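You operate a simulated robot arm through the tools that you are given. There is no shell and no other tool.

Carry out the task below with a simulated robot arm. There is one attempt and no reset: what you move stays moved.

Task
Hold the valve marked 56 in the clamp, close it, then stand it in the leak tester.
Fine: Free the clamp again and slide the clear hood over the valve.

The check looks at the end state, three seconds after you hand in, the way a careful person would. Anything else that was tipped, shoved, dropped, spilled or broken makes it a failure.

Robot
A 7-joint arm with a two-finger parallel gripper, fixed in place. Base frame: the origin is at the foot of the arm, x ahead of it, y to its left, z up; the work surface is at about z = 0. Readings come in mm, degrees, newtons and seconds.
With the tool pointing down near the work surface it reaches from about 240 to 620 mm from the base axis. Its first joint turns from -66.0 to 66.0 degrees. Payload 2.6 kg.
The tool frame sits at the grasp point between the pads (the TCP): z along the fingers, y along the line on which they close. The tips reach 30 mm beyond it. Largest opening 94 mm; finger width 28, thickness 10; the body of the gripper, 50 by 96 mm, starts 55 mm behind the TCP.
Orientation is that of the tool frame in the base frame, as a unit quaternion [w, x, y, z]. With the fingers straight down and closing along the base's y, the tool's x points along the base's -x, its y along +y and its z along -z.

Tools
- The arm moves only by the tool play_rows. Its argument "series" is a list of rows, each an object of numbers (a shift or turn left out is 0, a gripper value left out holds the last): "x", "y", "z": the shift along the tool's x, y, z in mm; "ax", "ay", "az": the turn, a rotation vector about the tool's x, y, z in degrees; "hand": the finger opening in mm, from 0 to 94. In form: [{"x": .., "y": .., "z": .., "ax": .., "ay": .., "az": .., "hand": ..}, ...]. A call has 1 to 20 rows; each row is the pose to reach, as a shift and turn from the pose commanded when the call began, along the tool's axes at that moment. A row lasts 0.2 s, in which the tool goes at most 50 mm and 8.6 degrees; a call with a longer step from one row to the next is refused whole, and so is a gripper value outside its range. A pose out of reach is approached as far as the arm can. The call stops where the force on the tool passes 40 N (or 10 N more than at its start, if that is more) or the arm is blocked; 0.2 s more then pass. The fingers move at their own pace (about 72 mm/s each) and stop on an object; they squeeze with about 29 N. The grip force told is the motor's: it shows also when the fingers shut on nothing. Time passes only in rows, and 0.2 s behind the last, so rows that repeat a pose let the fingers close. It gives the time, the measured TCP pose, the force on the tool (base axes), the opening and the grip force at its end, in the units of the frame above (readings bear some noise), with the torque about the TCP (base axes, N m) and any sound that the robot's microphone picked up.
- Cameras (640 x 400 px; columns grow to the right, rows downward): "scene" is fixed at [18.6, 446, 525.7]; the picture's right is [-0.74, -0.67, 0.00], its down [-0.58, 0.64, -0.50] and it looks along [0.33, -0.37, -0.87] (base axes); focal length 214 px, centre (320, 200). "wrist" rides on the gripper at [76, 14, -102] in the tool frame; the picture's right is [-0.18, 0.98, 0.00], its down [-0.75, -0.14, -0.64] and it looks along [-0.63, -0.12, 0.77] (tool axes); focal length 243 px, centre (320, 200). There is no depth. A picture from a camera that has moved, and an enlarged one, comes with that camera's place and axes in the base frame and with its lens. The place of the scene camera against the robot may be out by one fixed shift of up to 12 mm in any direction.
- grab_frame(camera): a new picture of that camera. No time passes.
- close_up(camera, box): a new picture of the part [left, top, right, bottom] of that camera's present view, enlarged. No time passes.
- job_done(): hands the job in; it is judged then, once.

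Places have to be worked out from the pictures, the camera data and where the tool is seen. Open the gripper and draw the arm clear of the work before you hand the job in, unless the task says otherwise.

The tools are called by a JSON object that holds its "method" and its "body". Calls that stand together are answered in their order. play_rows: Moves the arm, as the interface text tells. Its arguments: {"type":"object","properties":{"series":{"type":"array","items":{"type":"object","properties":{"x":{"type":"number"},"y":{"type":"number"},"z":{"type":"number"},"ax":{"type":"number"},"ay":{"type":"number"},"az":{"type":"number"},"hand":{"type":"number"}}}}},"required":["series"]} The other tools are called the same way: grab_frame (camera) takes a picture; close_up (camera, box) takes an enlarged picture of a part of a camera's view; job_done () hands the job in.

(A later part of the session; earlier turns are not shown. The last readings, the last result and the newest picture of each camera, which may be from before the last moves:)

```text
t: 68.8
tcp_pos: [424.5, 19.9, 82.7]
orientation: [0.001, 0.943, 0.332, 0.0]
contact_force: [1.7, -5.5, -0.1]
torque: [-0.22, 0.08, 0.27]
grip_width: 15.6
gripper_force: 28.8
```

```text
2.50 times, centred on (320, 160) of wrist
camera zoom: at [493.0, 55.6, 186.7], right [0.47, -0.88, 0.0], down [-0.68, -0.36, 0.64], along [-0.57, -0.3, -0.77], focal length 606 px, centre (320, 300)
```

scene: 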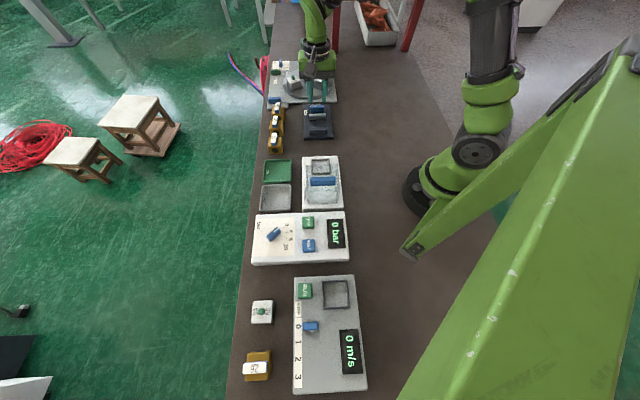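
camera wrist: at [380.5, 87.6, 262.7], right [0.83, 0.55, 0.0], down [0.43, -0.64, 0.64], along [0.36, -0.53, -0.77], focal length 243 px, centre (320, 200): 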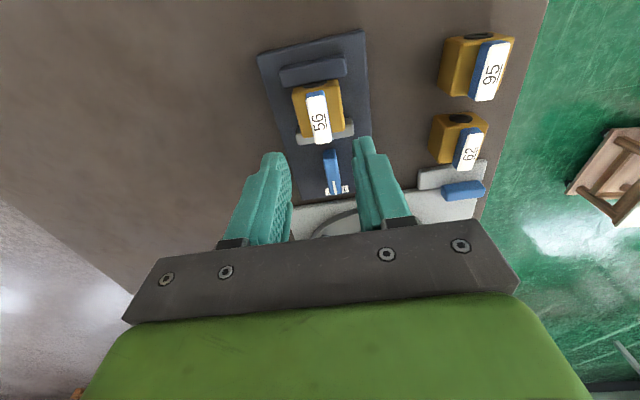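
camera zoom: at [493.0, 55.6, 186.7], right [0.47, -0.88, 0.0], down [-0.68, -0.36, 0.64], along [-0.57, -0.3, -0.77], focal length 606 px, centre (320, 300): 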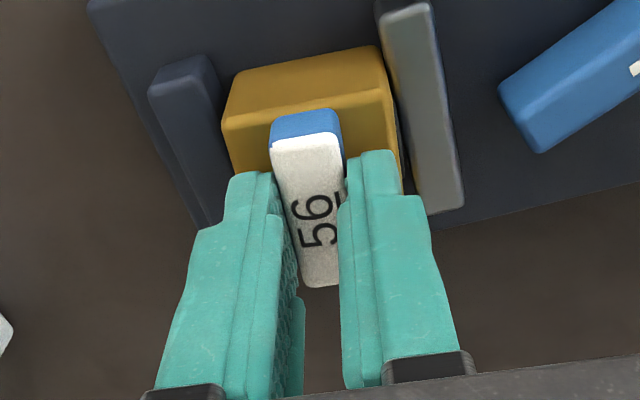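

The body itself has begun to follow (handle is at its stop; body turned ~5° in the jaws), so the valve is fully closed. I open the fingers and rise to check.

{"method": "play_rows", "body": {"series": [{"hand": 22}, {"hand": 34}, {"hand": 40}, {"z": -15}, {"z": -40}, {"z": -70}, {"z": -75}, {"z": -75}]}}

{"method": "close_up", "body": {"camera": "wrist", "box": [230, 30, 410, 170]}}

{"method": "close_up", "body": {"camera": "scene", "box": [290, 85, 350, 135]}}

```text
t: 70.6
tcp_pos: [424.7, 21.4, 157.6]
orientation: [-0.001, 0.943, 0.332, -0.001]
contact_force: [0.7, -0.1, -0.2]
torque: [0.0, 0.0, 0.0]
grip_width: 40.0
gripper_force: 0.1
```

```text
2.86 times, centred on (320, 100) of wrist
camera zoom: at [493.3, 56.4, 261.5], right [0.47, -0.88, 0.0], down [-0.68, -0.36, 0.64], along [-0.57, -0.3, -0.77], focal length 693 px, centre (320, 486)
```

zoom: 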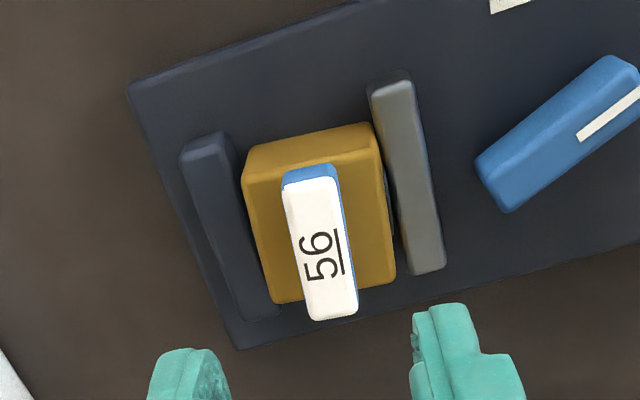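

```text
8.00 times, centred on (320, 110) of scene
camera zoom: at [18.6, 446.0, 525.7], right [-0.74, -0.67, 0.0], down [-0.58, 0.64, -0.5], along [0.33, -0.37, -0.87], focal length 1716 px, centre (320, 920)
```

zoom: 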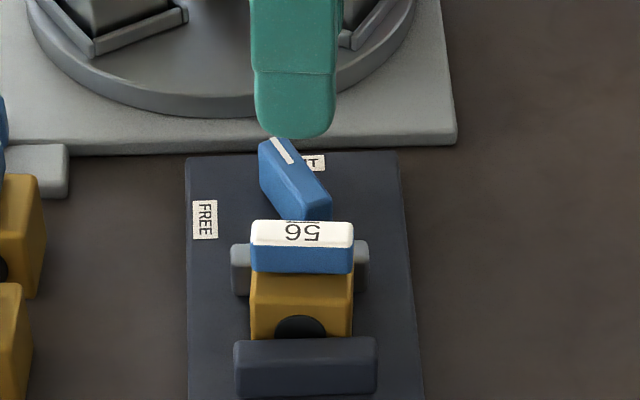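

The handle is closed (perpendicular to the port), but the body's turn pushed the clamp lever ~25° back. That no longer matters: next I free the clamp. I move over the lever, turning the tool to line up across it.

{"method": "play_rows", "body": {"series": [{"x": 0.5, "y": 5, "az": -8.1}, {"x": 1, "y": 10, "az": -16.2}, {"x": 2, "y": 15, "az": -24.3}, {"x": 2.5, "y": 20, "az": -32.4}, {"x": 3, "y": 25, "az": -40.5}, {"x": 4, "y": 30, "az": -48.6}, {"x": 4.5, "y": 35, "az": -56.7}, {"x": 5, "y": 40, "az": -64.8}, {"x": 5.5, "y": 45, "az": -72.9}, {"x": 6, "y": 50, "az": -81}, {"x": 6.5, "y": 55, "az": -89.1}, {"x": 7, "y": 60, "az": -97.2}, {"x": 7.5, "y": 65, "az": -105.3}, {"x": 8, "y": 71, "az": -113.4}, {"x": 8.7, "y": 76.4, "az": -121.2}, {"x": 8.7, "y": 76.4, "az": -121.2}]}}

{"method": "grab_frame", "body": {"camera": "wrist"}}

{"method": "close_up", "body": {"camera": "wrist", "box": [230, 30, 410, 170]}}

```text
t: 74.0
tcp_pos: [479.8, -33.0, 158.1]
orientation: [-0.001, 0.172, 0.985, 0.0]
contact_force: [0.8, -0.4, -0.2]
torque: [0.03, 0.0, -0.02]
grip_width: 40.0
gripper_force: 0.0
```

```text
taken
camera wrist: at [412.6, 5.1, 261.4], right [0.51, 0.86, 0.0], down [0.66, -0.39, 0.64], along [0.55, -0.33, -0.77], focal length 243 px, centre (320, 200)
```

wrist: 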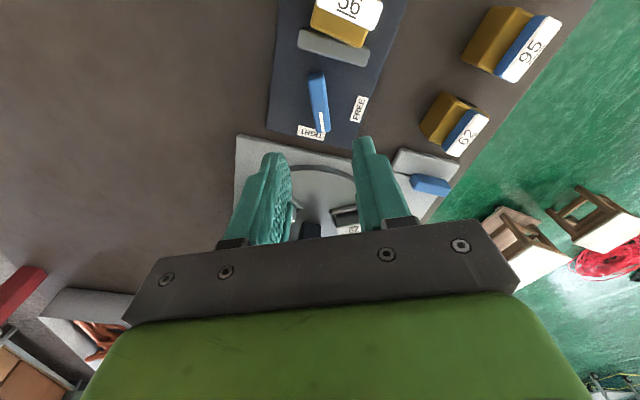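

```text
2.86 times, centred on (320, 100) of wrist
camera zoom: at [412.6, 5.1, 261.4], right [0.51, 0.86, 0.0], down [0.66, -0.39, 0.64], along [0.55, -0.33, -0.77], focal length 693 px, centre (320, 486)
```

zoom: 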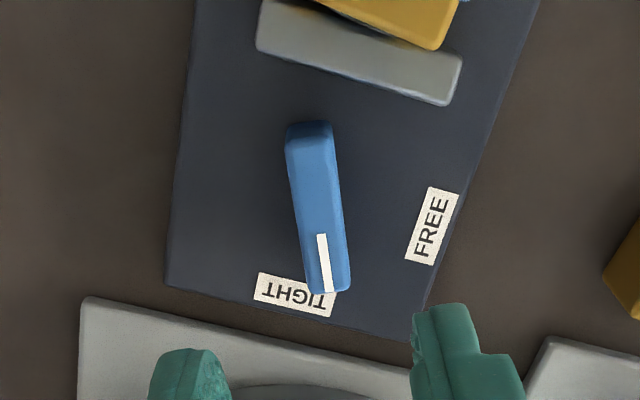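

The lever is under the tool. I trim 3° and descend with fingers 26 mm open to the same height as before.

{"method": "play_rows", "body": {"series": [{"az": 3, "hand": 26}, {"z": 20, "az": 3}, {"z": 45, "az": 3}, {"z": 70, "az": 3}, {"z": 88, "az": 3}, {"z": 98, "az": 3}, {"z": 104, "az": 3}, {"z": 109, "az": 3}, {"z": 109, "az": 3}]}}

{"method": "close_up", "body": {"camera": "wrist", "box": [240, 80, 400, 240]}}

```text
t: 76.0
tcp_pos: [479.5, -33.7, 49.4]
orientation: [0.0, 0.2, 0.98, 0.0]
contact_force: [-0.1, -0.4, -0.6]
torque: [0.01, -0.01, -0.02]
grip_width: 25.7
gripper_force: 0.1
```

```text
2.50 times, centred on (320, 160) of wrist
camera zoom: at [414.7, 8.4, 152.3], right [0.55, 0.83, 0.0], down [0.64, -0.42, 0.64], along [0.53, -0.36, -0.77], focal length 606 px, centre (320, 300)
```

zoom: 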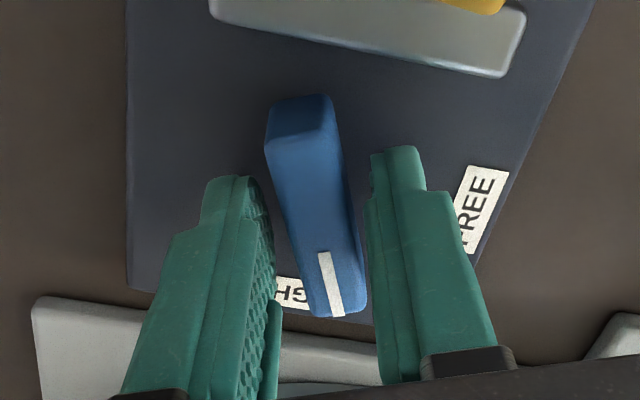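

Lever sits between the fingers. I close and turn counter-clockwise toward FREE.

{"method": "play_rows", "body": {"series": [{"hand": 14}, {"hand": 6}, {"hand": 6}, {"hand": 6}, {"az": -5}, {"az": -10}, {"az": -15}, {"az": -20}, {"az": -24}, {"az": -24}]}}

{"method": "close_up", "body": {"camera": "wrist", "box": [240, 60, 440, 240]}}

```text
t: 78.2
tcp_pos: [478.6, -33.8, 49.1]
orientation: [0.0, -0.01, 1.0, 0.0]
contact_force: [-5.4, 0.8, -3.8]
torque: [0.01, -0.9, 0.05]
grip_width: 15.1
gripper_force: 45.2
```

```text
2.22 times, centred on (340, 150) of wrist
camera zoom: at [402.9, -21.7, 152.4], right [0.17, 0.99, 0.0], down [0.76, -0.13, 0.64], along [0.63, -0.11, -0.77], focal length 539 px, centre (276, 311)
```

zoom: 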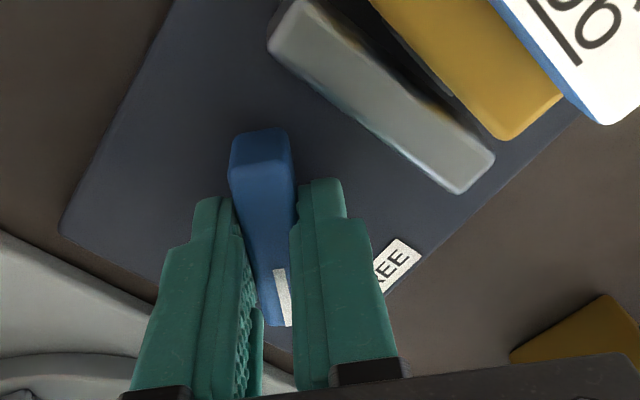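

The jaw is retreating from the valve. I continue to turn the lever.

{"method": "play_rows", "body": {"series": [{"x": 0.2, "az": -5}, {"x": 0.2, "az": -10}, {"x": 0.2, "az": -15}, {"x": 0.2, "az": -20}, {"x": 0.2, "az": -24}, {"x": 0.2, "az": -24}]}}

{"method": "play_rows", "body": {"series": [{"az": -5}, {"az": -10}, {"az": -15}, {"az": -19}, {"az": -19}]}}

{"method": "close_up", "body": {"camera": "wrist", "box": [240, 60, 440, 240]}}

```text
t: 79.6
tcp_pos: [477.9, -34.1, 49.1]
orientation: [0.0, -0.217, 0.976, 0.001]
contact_force: [7.1, -2.8, -17.9]
torque: [0.54, -1.28, 0.04]
grip_width: 14.9
gripper_force: 44.8
```

```text
t: 80.8
tcp_pos: [479.9, -34.7, 49.1]
orientation: [0.001, -0.375, 0.927, -0.001]
contact_force: [11.6, -7.2, -16.5]
torque: [0.01, -0.16, 0.02]
grip_width: 14.9
gripper_force: 45.4
```

```text
2.22 times, centred on (340, 150) of wrist
camera zoom: at [414.6, -77.4, 152.4], right [-0.55, 0.83, 0.0], down [0.64, 0.42, 0.64], along [0.54, 0.35, -0.77], focal length 539 px, centre (276, 311)
```

zoom: 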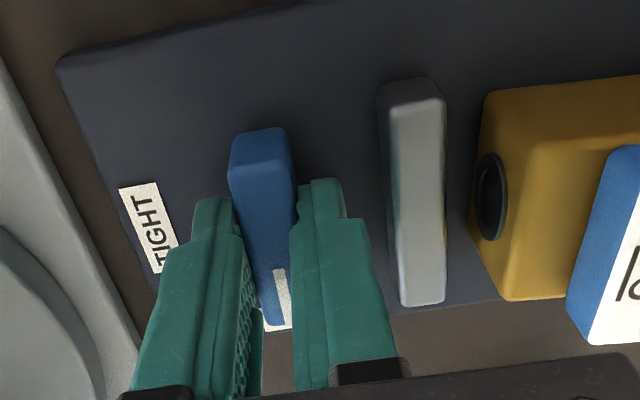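

The lever is back at about the FREE angle. I probe 2.5° further for its stop.

{"method": "play_rows", "body": {"series": [{"az": -1.2}, {"az": -2.5}, {"az": -2.5}]}}

```text
t: 81.6
tcp_pos: [478.7, -34.6, 48.3]
orientation: [0.0, -0.394, 0.919, 0.0]
contact_force: [16.4, -6.9, -18.8]
torque: [-0.2, -0.07, -1.19]
grip_width: 14.3
gripper_force: 45.1
```

Stop felt (−1.2 N·m): the lever is at FREE. I ease back, open and rise.

{"method": "play_rows", "body": {"series": [{"az": 1}, {"az": 2}, {"az": 2, "hand": 20}, {"az": 2, "hand": 26}, {"az": 2, "hand": 26}, {"az": 2, "z": -10}, {"az": 2, "z": -30}, {"az": 2, "z": -60}, {"az": 2, "z": -90}, {"az": 2, "z": -109}, {"az": 2, "z": -109}]}}

{"method": "grab_frame", "body": {"camera": "wrist"}}

{"method": "close_up", "body": {"camera": "wrist", "box": [260, 40, 470, 180]}}

{"method": "close_up", "body": {"camera": "scene", "box": [290, 85, 350, 135]}}

```text
t: 84.0
tcp_pos: [479.1, -33.3, 158.5]
orientation: [0.0, -0.379, 0.926, 0.0]
contact_force: [0.3, 0.9, -0.3]
torque: [0.0, 0.0, -0.07]
grip_width: 26.2
gripper_force: 0.1
```

```text
taken
camera wrist: at [414.2, -76.7, 261.8], right [-0.56, 0.83, 0.0], down [0.64, 0.43, 0.64], along [0.53, 0.36, -0.77], focal length 243 px, centre (320, 200)
```

wrist: 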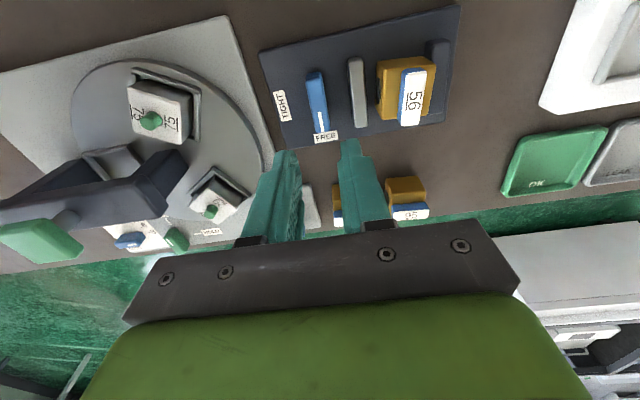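

```text
2.86 times, centred on (365, 110) of wrist
camera zoom: at [414.2, -76.7, 261.8], right [-0.56, 0.83, 0.0], down [0.64, 0.43, 0.64], along [0.53, 0.36, -0.77], focal length 693 px, centre (191, 457)
```

zoom: 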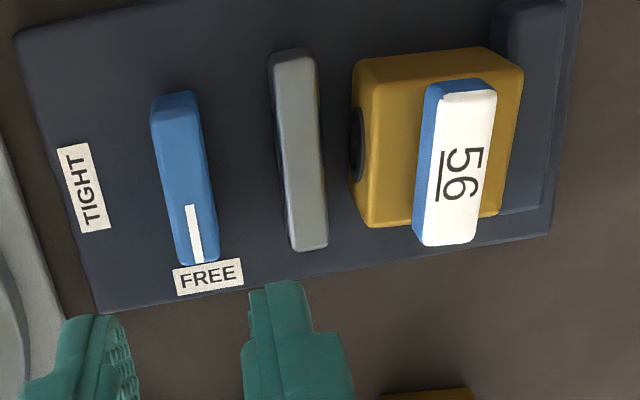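

```text
8.00 times, centred on (320, 110) of scene
camera zoom: at [18.6, 446.0, 525.7], right [-0.74, -0.67, 0.0], down [-0.58, 0.64, -0.5], along [0.33, -0.37, -0.87], focal length 1716 px, centre (320, 920)
```

zoom: 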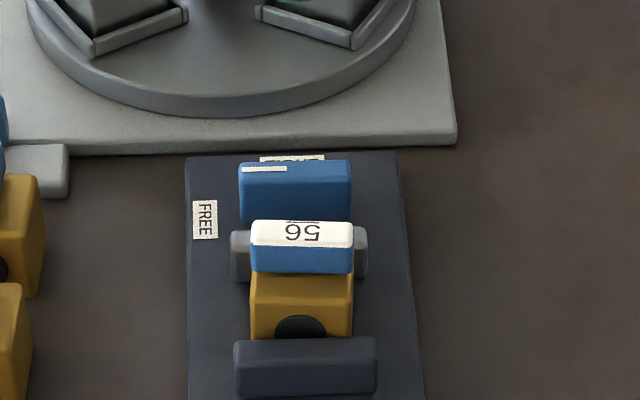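

Clamp is FREE and the valve stands loose, closed, body at ≈39.5°. I go back over the valve with the fingers open and aligned to its body.

{"method": "play_rows", "body": {"series": [{"y": 6, "az": 7.9}, {"y": 12, "az": 15.8}, {"y": 18, "az": 23.7}, {"y": 25, "az": 31.7}, {"y": 31, "az": 39.6}, {"y": 37, "az": 47.5}, {"y": 43, "az": 55.4}, {"y": 50, "az": 63.3}, {"y": 56, "az": 71.2}, {"y": 62, "az": 79.2}, {"y": 69, "az": 87.1, "hand": 80}, {"x": -0.6, "y": 75.4, "az": 95, "hand": 94}, {"x": -0.6, "y": 75.4, "az": 95, "hand": 94}]}}

{"method": "grab_frame", "body": {"camera": "wrist"}}

{"method": "close_up", "body": {"camera": "wrist", "box": [250, 40, 390, 140]}}

```text
t: 86.8
tcp_pos: [425.7, 21.4, 158.9]
orientation: [0.0, 0.427, 0.904, 0.0]
contact_force: [0.0, 0.4, 0.3]
torque: [0.03, 0.02, 0.03]
grip_width: 94.0
gripper_force: 0.1
```

```text
taken
camera wrist: at [389.1, 87.9, 261.4], right [0.88, 0.48, 0.0], down [0.37, -0.67, 0.64], along [0.31, -0.56, -0.77], focal length 243 px, centre (320, 200)
```

wrist: 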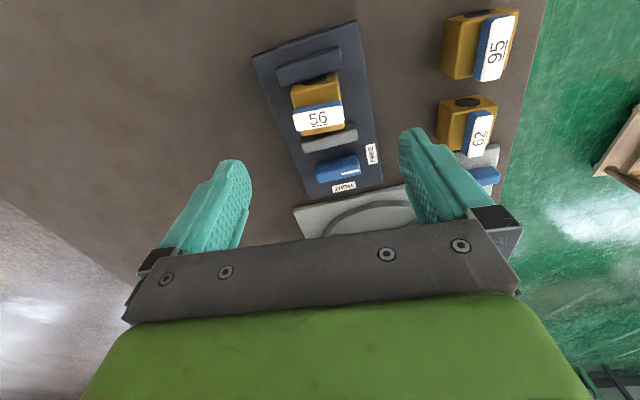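

```text
4.00 times, centred on (320, 90) of wrist
camera zoom: at [389.1, 87.9, 261.4], right [0.88, 0.48, 0.0], down [0.37, -0.67, 0.64], along [0.31, -0.56, -0.77], focal length 970 px, centre (320, 640)
```

zoom: 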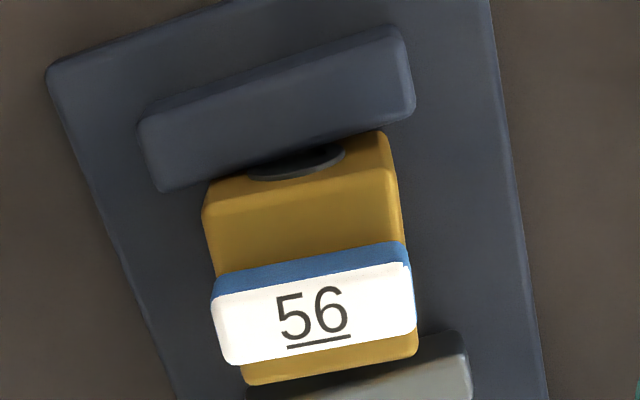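

Body at (426,19), 39.8°; tool is within ~1 mm. I descend to the same relative depth as the successful grip (TCP ≈46.6) and close on the body sides.

{"method": "play_rows", "body": {"series": [{"x": -0.8, "y": -1, "z": 20}, {"x": -0.8, "y": -1, "z": 45}, {"x": -0.8, "y": -1, "z": 70}, {"x": -0.8, "y": -1, "z": 90}, {"x": -0.8, "y": -1, "z": 102}, {"x": -0.8, "y": -1, "z": 108}, {"x": -0.8, "y": -1, "z": 110.6}, {"x": -0.8, "y": -1, "z": 110.6}]}}

{"method": "close_up", "body": {"camera": "wrist", "box": [220, 80, 420, 240]}}

```text
t: 88.6
tcp_pos: [425.3, 19.6, 47.4]
orientation: [0.0, 0.427, 0.904, -0.001]
contact_force: [0.6, -0.6, -0.9]
torque: [0.02, 0.0, 0.01]
grip_width: 94.0
gripper_force: 0.1
```

```text
2.50 times, centred on (320, 160) of wrist
camera zoom: at [389.2, 86.6, 151.2], right [0.88, 0.48, 0.0], down [0.37, -0.67, 0.64], along [0.31, -0.56, -0.77], focal length 606 px, centre (320, 300)
```

zoom: 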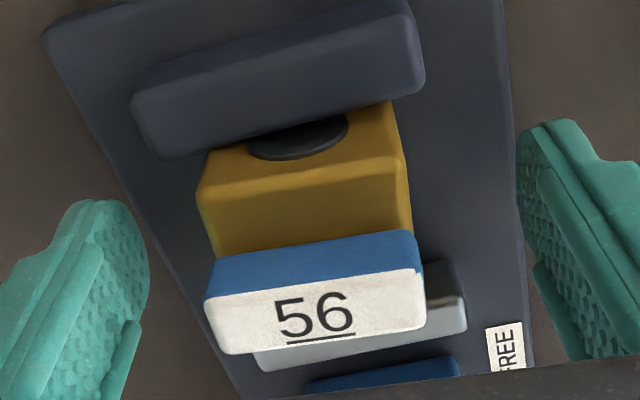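

No contact. I close the fingers on the valve.

{"method": "play_rows", "body": {"series": [{"hand": 70}, {"hand": 56}, {"hand": 48}, {"hand": 30}, {"hand": 0}, {"hand": 0}, {"hand": 0}]}}

{"method": "close_up", "body": {"camera": "wrist", "box": [220, 80, 420, 240]}}

```text
t: 90.2
tcp_pos: [427.1, 19.1, 48.7]
orientation: [0.0, 0.427, 0.904, 0.0]
contact_force: [-2.4, -0.6, 3.4]
torque: [0.0, 0.09, 0.03]
grip_width: 46.3
gripper_force: 29.4
```

```text
2.50 times, centred on (320, 160) of wrist
camera zoom: at [389.2, 86.5, 151.5], right [0.88, 0.48, 0.0], down [0.37, -0.67, 0.64], along [0.31, -0.56, -0.77], focal length 606 px, centre (320, 300)
```

zoom: 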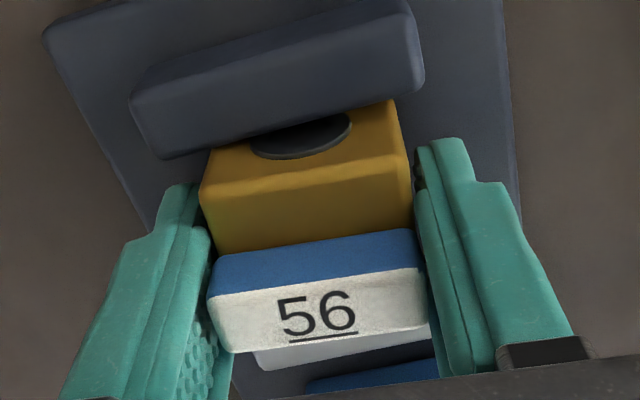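

Same 46.3 mm reading as the earlier good grip. I lift slowly and check the load.

{"method": "play_rows", "body": {"series": [{"z": -1}, {"z": -2.5}, {"z": -4}, {"z": -6}, {"z": -8}, {"z": -10}, {"z": -10}]}}

{"method": "close_up", "body": {"camera": "wrist", "box": [220, 80, 420, 240]}}

```text
t: 91.8
tcp_pos: [426.5, 19.2, 58.3]
orientation: [0.0, 0.427, 0.904, 0.0]
contact_force: [0.5, -1.4, -4.4]
torque: [-0.03, 0.0, 0.05]
grip_width: 46.2
gripper_force: 29.0
```

```text
2.50 times, centred on (320, 160) of wrist
camera zoom: at [389.0, 86.4, 161.1], right [0.88, 0.48, 0.0], down [0.37, -0.67, 0.64], along [0.31, -0.56, -0.77], focal length 606 px, centre (320, 300)
```

zoom: 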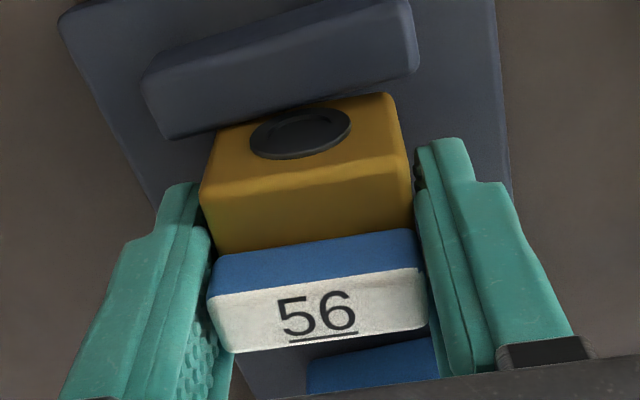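

Held well (≈4 N load). I lift to ~150 mm and carry it along to above the tester socket, squaring to 44.6°.

{"method": "play_rows", "body": {"series": [{"z": -8}, {"z": -22}, {"z": -42}, {"z": -62}, {"z": -80}, {"z": -93}, {"x": 10, "y": -1, "z": -95, "az": -0.5}, {"x": 30, "y": -3, "z": -95, "az": -1}, {"x": 52, "y": -5, "z": -95, "az": -1.7}, {"x": 76, "y": -7.5, "z": -95, "az": -2.4}, {"x": 100, "y": -10, "z": -95, "az": -3.1}, {"x": 124, "y": -12.3, "z": -95, "az": -3.8}, {"x": 148, "y": -14.7, "z": -95, "az": -4.5}, {"x": 168, "y": -16.6, "z": -95, "az": -5}, {"x": 182, "y": -18, "z": -95, "az": -5.2}, {"x": 188.4, "y": -18.6, "z": -95, "az": -5.2}, {"x": 188.4, "y": -18.6, "z": -95, "az": -5.2}]}}

{"method": "grab_frame", "body": {"camera": "wrist"}}

{"method": "close_up", "body": {"camera": "wrist", "box": [220, 0, 420, 220]}}

{"method": "close_up", "body": {"camera": "scene", "box": [270, 100, 366, 220]}}

```text
t: 95.4
tcp_pos: [291.5, 152.1, 152.0]
orientation: [0.0, 0.384, 0.923, 0.0]
contact_force: [0.6, 0.0, -4.6]
torque: [-0.01, 0.01, 0.01]
grip_width: 46.5
gripper_force: 29.4
```

```text
taken
camera wrist: at [248.5, 216.1, 255.9], right [0.83, 0.56, 0.0], down [0.43, -0.63, 0.64], along [0.36, -0.53, -0.77], focal length 243 px, centre (320, 200)
```

wrist: 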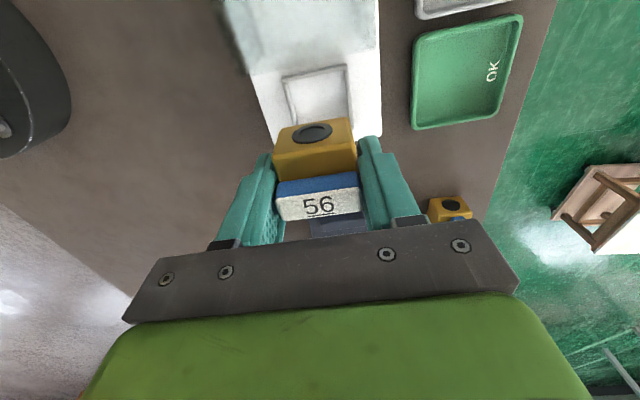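

```text
1.82 times, centred on (320, 110) of wrist
camera zoom: at [248.5, 216.1, 255.9], right [0.83, 0.56, 0.0], down [0.43, -0.63, 0.64], along [0.36, -0.53, -0.77], focal length 441 px, centre (320, 364)
```

zoom: 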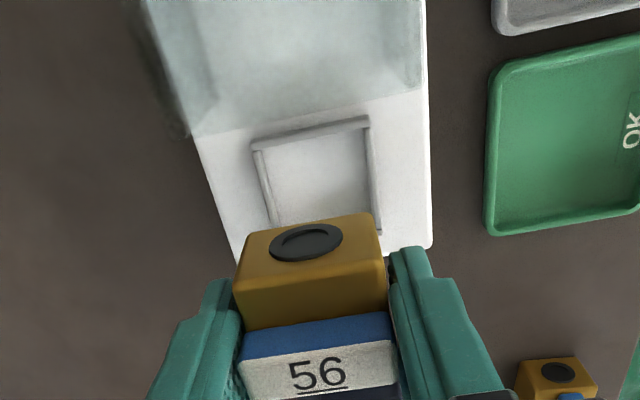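

```text
3.33 times, centred on (318, 160) of scene
camera zoom: at [18.6, 446.0, 525.7], right [-0.74, -0.67, 0.0], down [-0.58, 0.64, -0.5], along [0.33, -0.37, -0.87], focal length 715 px, centre (327, 333)
```

zoom: 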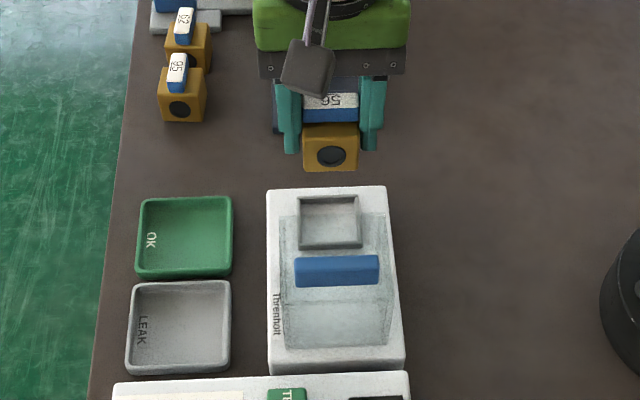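

Valve is above the socket (within ~1.5 mm). I lower until the valve's bottom is just above the rim and check alignment again.

{"method": "play_rows", "body": {"series": [{"x": 0.7, "z": 15}, {"x": 0.7, "z": 32}, {"x": 0.7, "z": 50}, {"x": 0.7, "z": 66}, {"x": 0.7, "z": 78}, {"x": 0.7, "z": 83}, {"x": 0.7, "z": 83}]}}

{"method": "close_up", "body": {"camera": "wrist", "box": [210, 30, 430, 240]}}

{"method": "close_up", "body": {"camera": "scene", "box": [286, 130, 358, 200]}}

```text
t: 97.0
tcp_pos: [292.0, 154.2, 71.0]
orientation: [0.0, 0.385, 0.923, 0.001]
contact_force: [-0.6, -0.3, -3.2]
torque: [-0.01, 0.03, 0.02]
grip_width: 46.4
gripper_force: 29.5
```

```text
1.90 times, centred on (320, 135) of wrist
camera zoom: at [248.1, 217.0, 173.1], right [0.83, 0.56, 0.0], down [0.43, -0.63, 0.64], along [0.36, -0.53, -0.77], focal length 462 px, centre (320, 324)
```

zoom: 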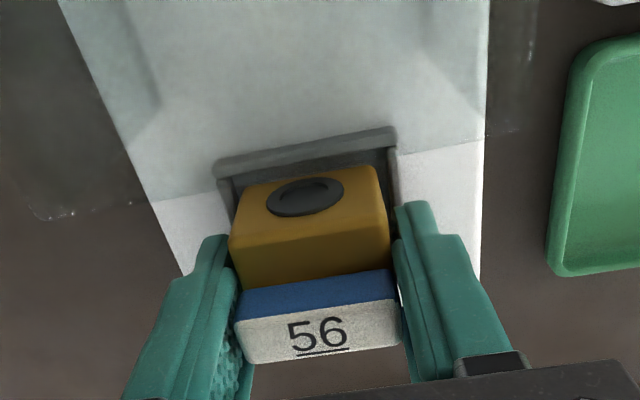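

```text
5.71 times, centred on (322, 165) of scene
camera zoom: at [18.6, 446.0, 525.7], right [-0.74, -0.67, 0.0], down [-0.58, 0.64, -0.5], along [0.33, -0.37, -0.87], focal length 1226 px, centre (309, 400)
```

zoom: 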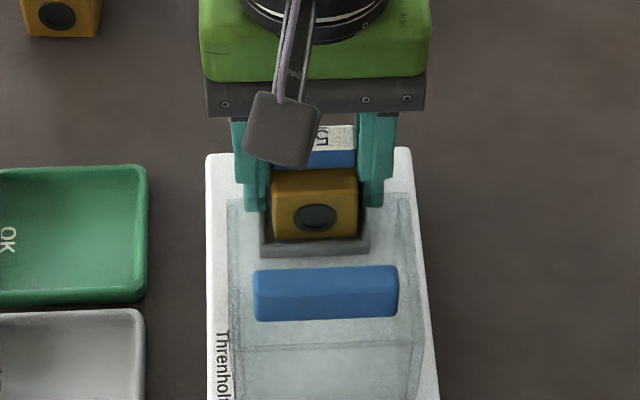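

Well centred; the valve is just above the rim. I shift 1 mm forward and continue down slowly, watching for contact.

{"method": "play_rows", "body": {"series": [{"x": -1, "z": 3}, {"x": -1, "z": 6}, {"x": -1, "z": 8}, {"x": -1, "z": 10}, {"x": -1, "z": 10}]}}

{"method": "close_up", "body": {"camera": "wrist", "box": [210, 30, 430, 240]}}

```text
t: 97.5
tcp_pos: [292.5, 152.6, 68.2]
orientation: [0.0, 0.385, 0.923, 0.001]
contact_force: [0.6, 0.7, 3.4]
torque: [-0.15, 0.12, -0.03]
grip_width: 46.4
gripper_force: 29.4
stopped in row 2: the force on the tool passed its limit at 53 N (the readings are from after the stop); the commanded pose is now the measured one
```

```text
1.90 times, centred on (320, 135) of wrist
camera zoom: at [248.9, 216.4, 171.3], right [0.83, 0.56, 0.0], down [0.43, -0.64, 0.64], along [0.36, -0.53, -0.77], focal length 462 px, centre (320, 324)
```

zoom: 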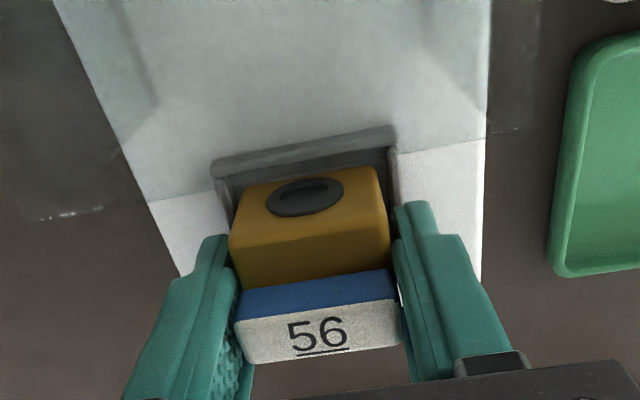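

Contact at TCP≈67: the valve's bottom touched the far rim (rim top is ≈31, and the near-side gap is ~5 mm versus ~1 mm far side). I lift 4 mm, shift 2.2 mm back (−s) and 0.6 mm in +w, then lower again.

{"method": "play_rows", "body": {"series": [{"z": -3}, {"z": -5}, {"x": 1.2, "y": 0.3, "z": -5}, {"x": 2.2, "y": 0.6, "z": -5}, {"x": 2.2, "y": 0.6, "z": -5}]}}

{"method": "close_up", "body": {"camera": "wrist", "box": [240, 80, 400, 180]}}

```text
t: 98.8
tcp_pos: [291.0, 155.3, 72.9]
orientation: [0.0, 0.386, 0.923, 0.0]
contact_force: [0.8, 0.9, -3.4]
torque: [-0.03, 0.0, 0.01]
grip_width: 46.3
gripper_force: 28.6
```

```text
4.00 times, centred on (320, 130) of wrist
camera zoom: at [248.1, 218.4, 176.1], right [0.83, 0.56, 0.0], down [0.43, -0.64, 0.64], along [0.36, -0.53, -0.77], focal length 970 px, centre (320, 480)
```

zoom: 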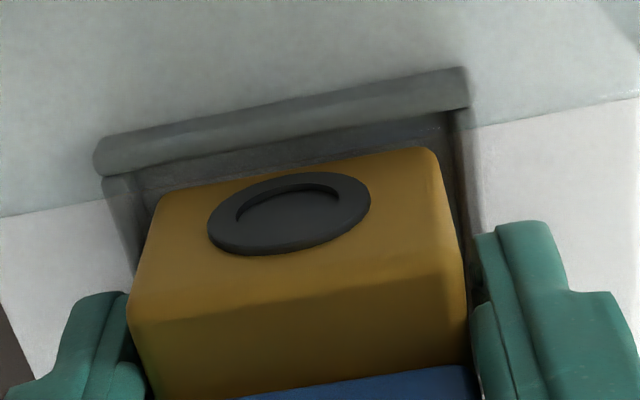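

Now the gaps look even (≈2.5 near, ≈3 each side). I lower slowly again.

{"method": "play_rows", "body": {"series": [{"x": -0.4, "z": 2}, {"x": -0.4, "z": 4}, {"x": -0.4, "z": 5.5}, {"x": -0.4, "z": 7}, {"x": -0.4, "z": 7}]}}

{"method": "close_up", "body": {"camera": "wrist", "box": [240, 80, 400, 180]}}

```text
t: 99.8
tcp_pos: [291.2, 153.9, 68.5]
orientation: [0.0, 0.387, 0.922, 0.0]
contact_force: [-0.7, 0.2, 3.6]
torque: [-0.2, 0.07, 0.03]
grip_width: 46.4
gripper_force: 29.3
stopped in row 5: the force on the tool passed its limit at 47 N (the readings are from after the stop); the commanded pose is now the measured one
```

```text
4.00 times, centred on (320, 130) of wrist
camera zoom: at [248.4, 218.1, 171.3], right [0.83, 0.56, 0.0], down [0.43, -0.64, 0.64], along [0.36, -0.53, -0.77], focal length 970 px, centre (320, 480)
```

zoom: 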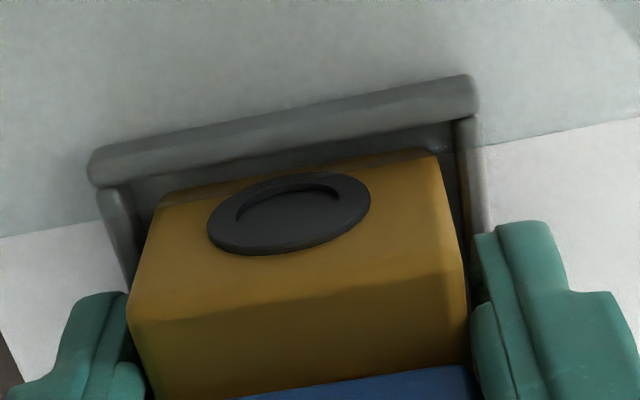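

It stops at the same height again: the finger tips rest on the side rims (rim top ≈35) with the valve bottom ~4 mm inside the socket. I ease up 0.7 mm, centre 1.2 mm back, and open so the valve settles the last few mm onto the socket floor.

{"method": "play_rows", "body": {"series": [{"x": 0.6, "z": -0.7}, {"x": 1.2, "z": -0.7}, {"x": 1.2, "z": -0.7}]}}

{"method": "close_up", "body": {"camera": "scene", "box": [292, 135, 352, 185]}}

{"method": "close_up", "body": {"camera": "wrist", "box": [240, 80, 400, 180]}}

```text
t: 100.6
tcp_pos: [290.9, 155.5, 69.0]
orientation: [-0.001, 0.386, 0.922, 0.0]
contact_force: [0.3, 0.1, -3.4]
torque: [0.0, -0.06, 0.02]
grip_width: 46.3
gripper_force: 28.8
```

```text
8.00 times, centred on (322, 160) of scene
camera zoom: at [18.6, 446.0, 525.7], right [-0.74, -0.67, 0.0], down [-0.58, 0.64, -0.5], along [0.33, -0.37, -0.87], focal length 1716 px, centre (304, 520)
```

zoom: 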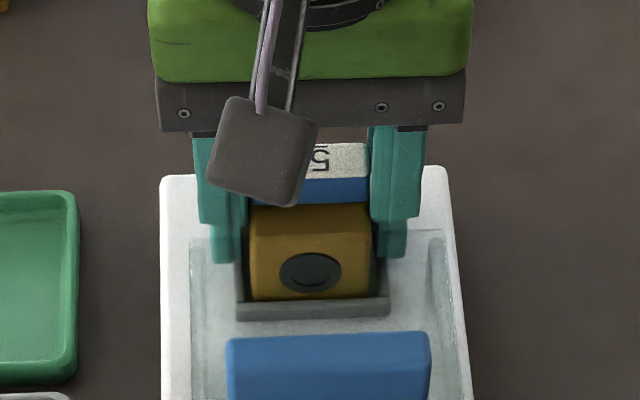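

```text
4.00 times, centred on (320, 130) of wrist
camera zoom: at [247.5, 219.3, 172.0], right [0.83, 0.56, 0.0], down [0.43, -0.64, 0.64], along [0.36, -0.53, -0.77], focal length 970 px, centre (320, 480)
```

zoom: 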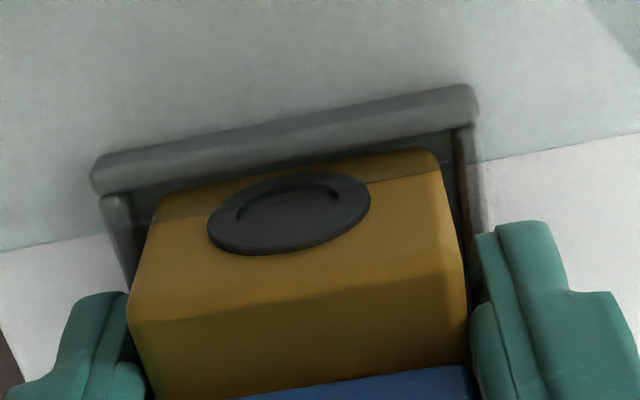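

Both views show the valve centred inside the rim. I open the fingers to release it.

{"method": "play_rows", "body": {"series": [{"hand": 48}, {"hand": 52}, {"hand": 60}, {"hand": 70}, {"hand": 70}]}}

{"method": "close_up", "body": {"camera": "wrist", "box": [220, 60, 420, 220]}}

{"method": "close_up", "body": {"camera": "scene", "box": [292, 135, 352, 185]}}

```text
t: 101.8
tcp_pos: [289.9, 155.5, 68.9]
orientation: [0.0, 0.386, 0.922, -0.001]
contact_force: [-0.6, -0.4, 0.2]
torque: [0.0, 0.0, -0.01]
grip_width: 70.0
gripper_force: 0.1
```

```text
2.50 times, centred on (320, 140) of wrist
camera zoom: at [247.6, 219.3, 172.1], right [0.83, 0.56, 0.0], down [0.43, -0.64, 0.64], along [0.36, -0.53, -0.77], focal length 606 px, centre (320, 350)
```

zoom: 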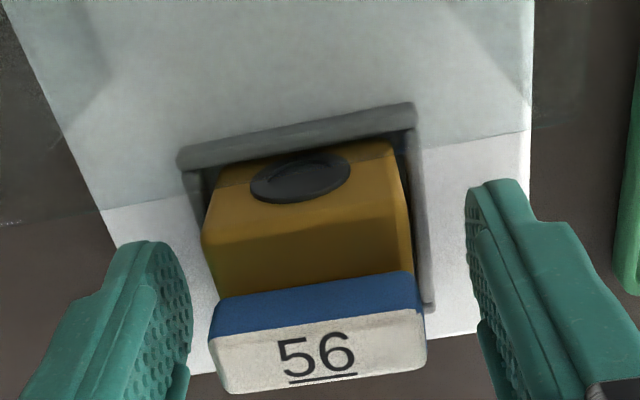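

```text
8.00 times, centred on (322, 160) of scene
camera zoom: at [18.6, 446.0, 525.7], right [-0.74, -0.67, 0.0], down [-0.58, 0.64, -0.5], along [0.33, -0.37, -0.87], focal length 1716 px, centre (304, 520)
```

zoom: 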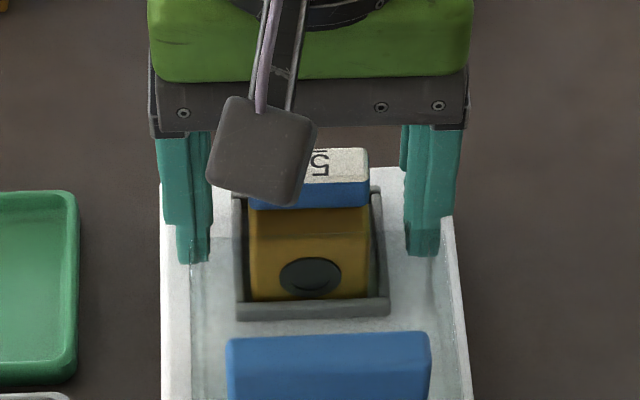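

The valve settled ~4 mm into the socket and stands upright. I rise straight up and inspect.

{"method": "play_rows", "body": {"series": [{"z": -10}, {"z": -30}, {"z": -60}, {"z": -90}, {"z": -110}, {"z": -110}]}}

{"method": "grab_frame", "body": {"camera": "wrist"}}

{"method": "close_up", "body": {"camera": "wrist", "box": [220, 20, 420, 160]}}

{"method": "close_up", "body": {"camera": "scene", "box": [286, 135, 358, 215]}}

```text
t: 103.2
tcp_pos: [290.4, 155.0, 179.2]
orientation: [0.0, 0.387, 0.922, 0.0]
contact_force: [-0.2, 0.5, 0.3]
torque: [0.02, 0.0, -0.02]
grip_width: 70.1
gripper_force: 0.0
```

```text
taken
camera wrist: at [247.3, 218.7, 281.9], right [0.83, 0.56, 0.0], down [0.43, -0.64, 0.64], along [0.36, -0.53, -0.77], focal length 243 px, centre (320, 200)
```

wrist: 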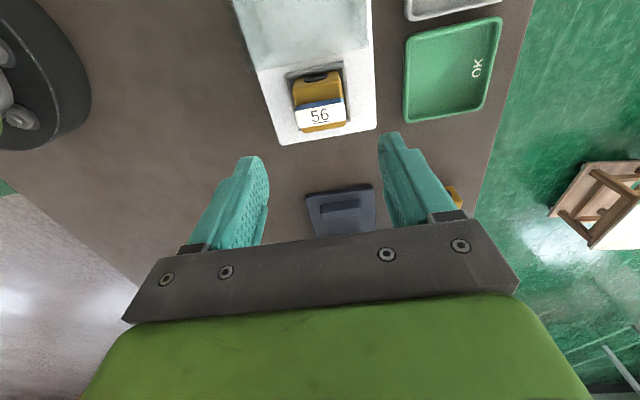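

```text
2.86 times, centred on (320, 90) of wrist
camera zoom: at [247.3, 218.7, 281.9], right [0.83, 0.56, 0.0], down [0.43, -0.64, 0.64], along [0.36, -0.53, -0.77], focal length 693 px, centre (320, 514)
```

zoom: 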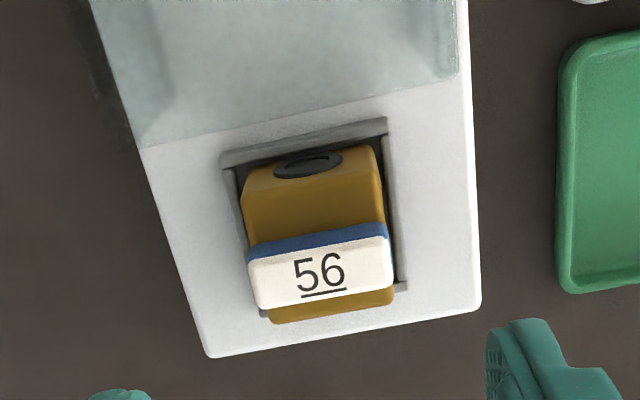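

```text
5.00 times, centred on (322, 175) of scene
camera zoom: at [18.6, 446.0, 525.7], right [-0.74, -0.67, 0.0], down [-0.58, 0.64, -0.5], along [0.33, -0.37, -0.87], focal length 1072 px, centre (310, 325)
```

zoom: 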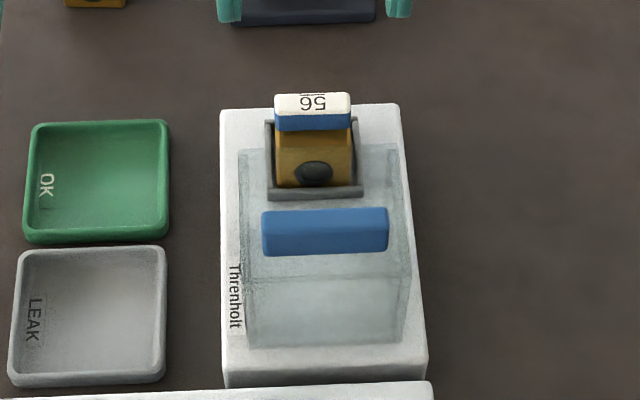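

Valve 56 stands squarely in the socket, closed. Now I move over the hood handle, turning the tool −90° so the fingers can close across it.

{"method": "play_rows", "body": {"series": [{"z": -20, "az": -4}, {"x": 4, "z": -40, "az": -12}, {"x": 13, "z": -45, "az": -20}, {"x": 23, "z": -45, "az": -28}, {"x": 33, "z": -45, "az": -36}, {"x": 43, "z": -45, "az": -44}, {"x": 53, "z": -45, "az": -52}, {"x": 64, "z": -45, "az": -60}, {"x": 74, "z": -45, "az": -68}, {"x": 84, "z": -45, "az": -76}, {"x": 94, "z": -45, "az": -84}, {"x": 103.7, "y": -0.6, "z": -45, "az": -90}, {"x": 103.7, "y": -0.6, "z": -45, "az": -90}]}}

{"method": "grab_frame", "body": {"camera": "wrist"}}

{"method": "close_up", "body": {"camera": "wrist", "box": [220, 20, 420, 180]}}

```text
t: 106.0
tcp_pos: [217.2, 229.4, 224.4]
orientation: [0.001, -0.379, 0.925, 0.0]
contact_force: [-0.3, 0.2, 0.0]
torque: [0.02, -0.04, 0.0]
grip_width: 70.2
gripper_force: 0.1
```

```text
taken
camera wrist: at [153.3, 185.0, 326.5], right [-0.56, 0.83, 0.0], down [0.64, 0.43, 0.64], along [0.53, 0.36, -0.77], focal length 243 px, centre (320, 200)
```

wrist: 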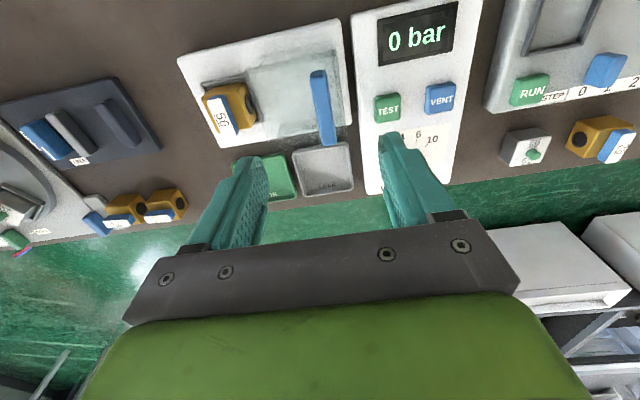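

```text
2.50 times, centred on (320, 100) of wrist
camera zoom: at [153.3, 185.0, 326.5], right [-0.56, 0.83, 0.0], down [0.64, 0.43, 0.64], along [0.53, 0.36, -0.77], focal length 606 px, centre (320, 450)
```

zoom: 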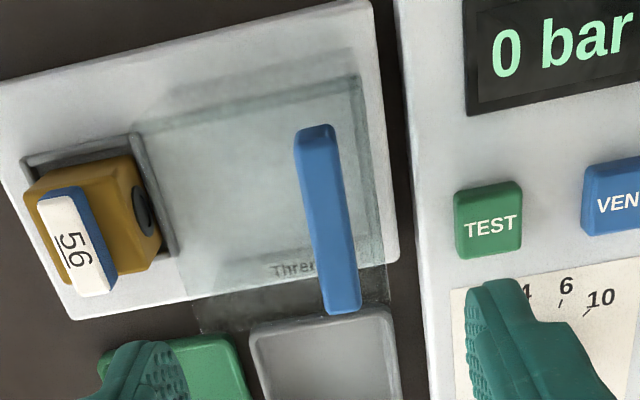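

The hood handle lies at ≈(215,231), 57×12 mm. I shift 3.7 mm to centre on it, narrow the fingers to 36 mm, and descend partway.

{"method": "play_rows", "body": {"series": [{"y": 1.9, "z": 5, "hand": 50}, {"y": 3.7, "z": 15, "hand": 36}, {"y": 3.7, "z": 30}, {"y": 3.7, "z": 45}, {"y": 3.7, "z": 56}, {"y": 3.7, "z": 56}]}}

{"method": "close_up", "body": {"camera": "wrist", "box": [220, 40, 420, 200]}}

{"method": "close_up", "body": {"camera": "scene", "box": [280, 135, 370, 220]}}

```text
t: 107.4
tcp_pos: [214.9, 230.6, 167.8]
orientation: [0.0, -0.379, 0.925, 0.001]
contact_force: [0.5, 0.8, -0.8]
torque: [-0.01, 0.06, 0.01]
grip_width: 36.1
gripper_force: 0.0
```

```text
2.50 times, centred on (320, 120) of wrist
camera zoom: at [150.6, 187.4, 270.5], right [-0.56, 0.83, 0.0], down [0.64, 0.43, 0.64], along [0.53, 0.36, -0.77], focal length 606 px, centre (320, 400)
```

zoom: 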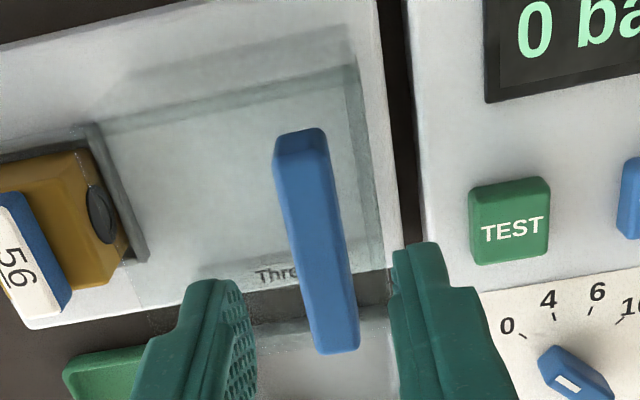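

```text
4.71 times, centred on (325, 178) of scene
camera zoom: at [18.6, 446.0, 525.7], right [-0.74, -0.67, 0.0], down [-0.58, 0.64, -0.5], along [0.33, -0.37, -0.87], focal length 1009 px, centre (296, 306)
```

zoom: 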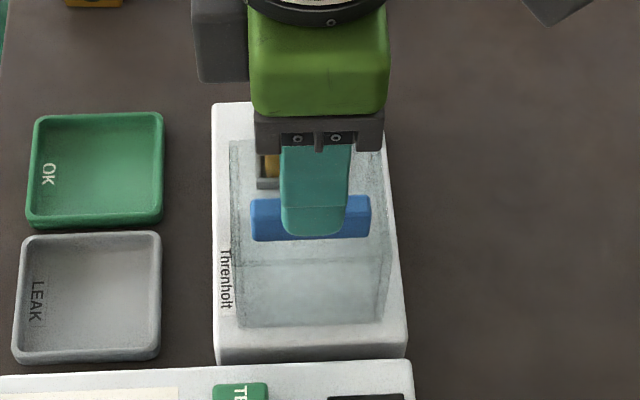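

Handle top is z≈120, its foot (hood top) ≈99. I'm centred on it; I descend so the tips end ~4–5 mm above the hood top and close on the handle.

{"method": "play_rows", "body": {"series": [{"z": 10}, {"z": 20}, {"z": 28}, {"z": 33}, {"z": 33}, {"z": 33, "hand": 24}, {"z": 33, "hand": 12}, {"z": 33, "hand": 6}, {"z": 33, "hand": 6}, {"z": 33, "hand": 6}]}}

{"method": "close_up", "body": {"camera": "wrist", "box": [220, 60, 420, 220]}}

```text
t: 109.6
tcp_pos: [214.6, 231.3, 133.9]
orientation: [0.0, -0.38, 0.925, 0.0]
contact_force: [-0.7, -0.2, -2.6]
torque: [0.04, -0.07, 0.69]
grip_width: 13.4
gripper_force: 44.8
```

```text
2.50 times, centred on (320, 140) of wrist
camera zoom: at [150.5, 187.3, 237.8], right [-0.56, 0.83, 0.0], down [0.64, 0.43, 0.64], along [0.53, 0.36, -0.77], focal length 606 px, centre (320, 350)
```

zoom: 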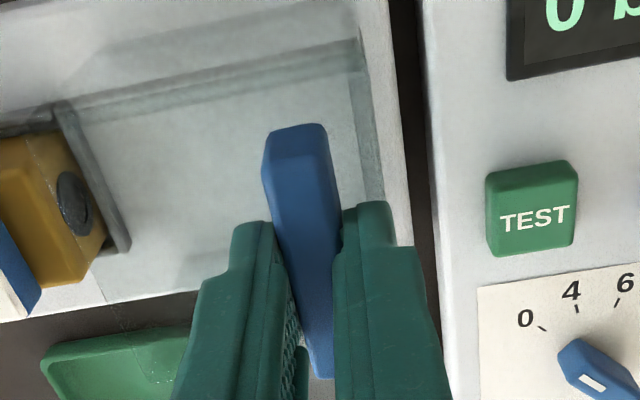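

Handle gripped (13.4 mm). The hood's leading (+s) side shows no wall, so I slide it along +s, first 15 mm, and check forces.

{"method": "play_rows", "body": {"series": [{"y": -2, "az": -0.3}, {"y": -5, "az": -0.4}, {"y": -9, "az": -0.4}, {"y": -13, "az": -0.4}, {"y": -15, "az": -0.4}, {"y": -15, "az": -0.4}]}}

{"method": "close_up", "body": {"camera": "scene", "box": [280, 135, 370, 220]}}

{"method": "close_up", "body": {"camera": "wrist", "box": [180, 20, 420, 220]}}

```text
t: 111.0
tcp_pos: [225.7, 220.8, 134.7]
orientation: [0.0, -0.382, 0.924, 0.0]
contact_force: [-3.6, -2.2, -0.2]
torque: [-0.11, 0.09, 0.16]
grip_width: 13.6
gripper_force: 45.1
```

```text
4.71 times, centred on (325, 178) of scene
camera zoom: at [18.6, 446.0, 525.7], right [-0.74, -0.67, 0.0], down [-0.58, 0.64, -0.5], along [0.33, -0.37, -0.87], focal length 1009 px, centre (296, 306)
```

zoom: 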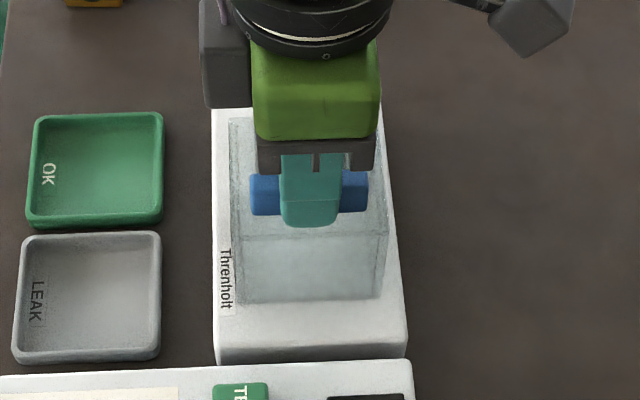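

```text
2.00 times, centred on (300, 120) of wrist
camera zoom: at [161.8, 176.0, 237.9], right [-0.56, 0.83, 0.0], down [0.63, 0.43, 0.64], along [0.53, 0.36, -0.77], focal length 485 px, centre (360, 360)
```

zoom: 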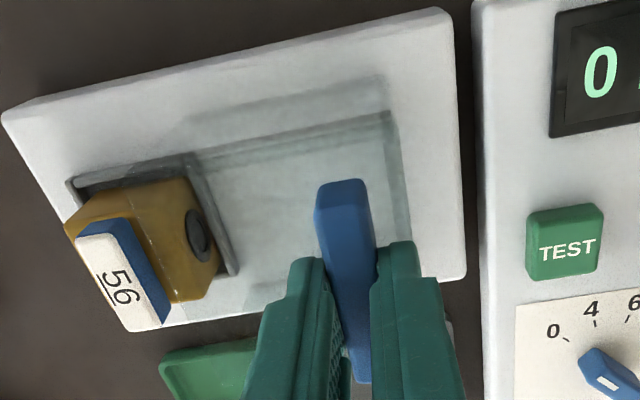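

The hood slides easily (≈4 N). I continue 20 mm more.

{"method": "play_rows", "body": {"series": [{"y": -4}, {"y": -8}, {"y": -12}, {"y": -16}, {"y": -20}, {"y": -20}]}}

{"method": "close_up", "body": {"camera": "wrist", "box": [180, 20, 420, 220]}}

```text
t: 112.4
tcp_pos: [239.5, 206.4, 135.4]
orientation: [0.0, -0.381, 0.925, 0.0]
contact_force: [-9.1, -9.5, 13.9]
torque: [-0.26, 0.32, 0.22]
grip_width: 13.6
gripper_force: 45.2
```

```text
2.00 times, centred on (300, 120) of wrist
camera zoom: at [175.7, 162.0, 237.8], right [-0.56, 0.83, 0.0], down [0.63, 0.43, 0.64], along [0.53, 0.36, -0.77], focal length 485 px, centre (360, 360)
```

zoom: 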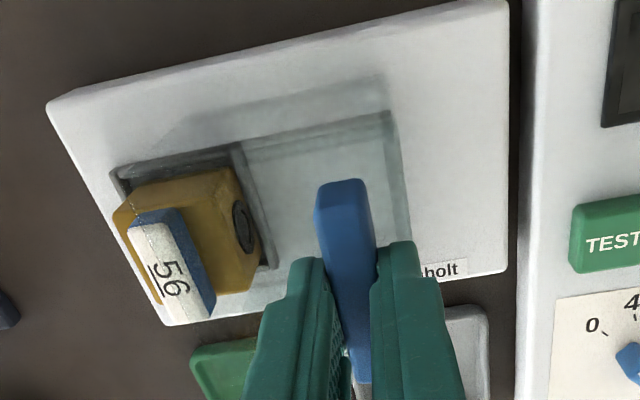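

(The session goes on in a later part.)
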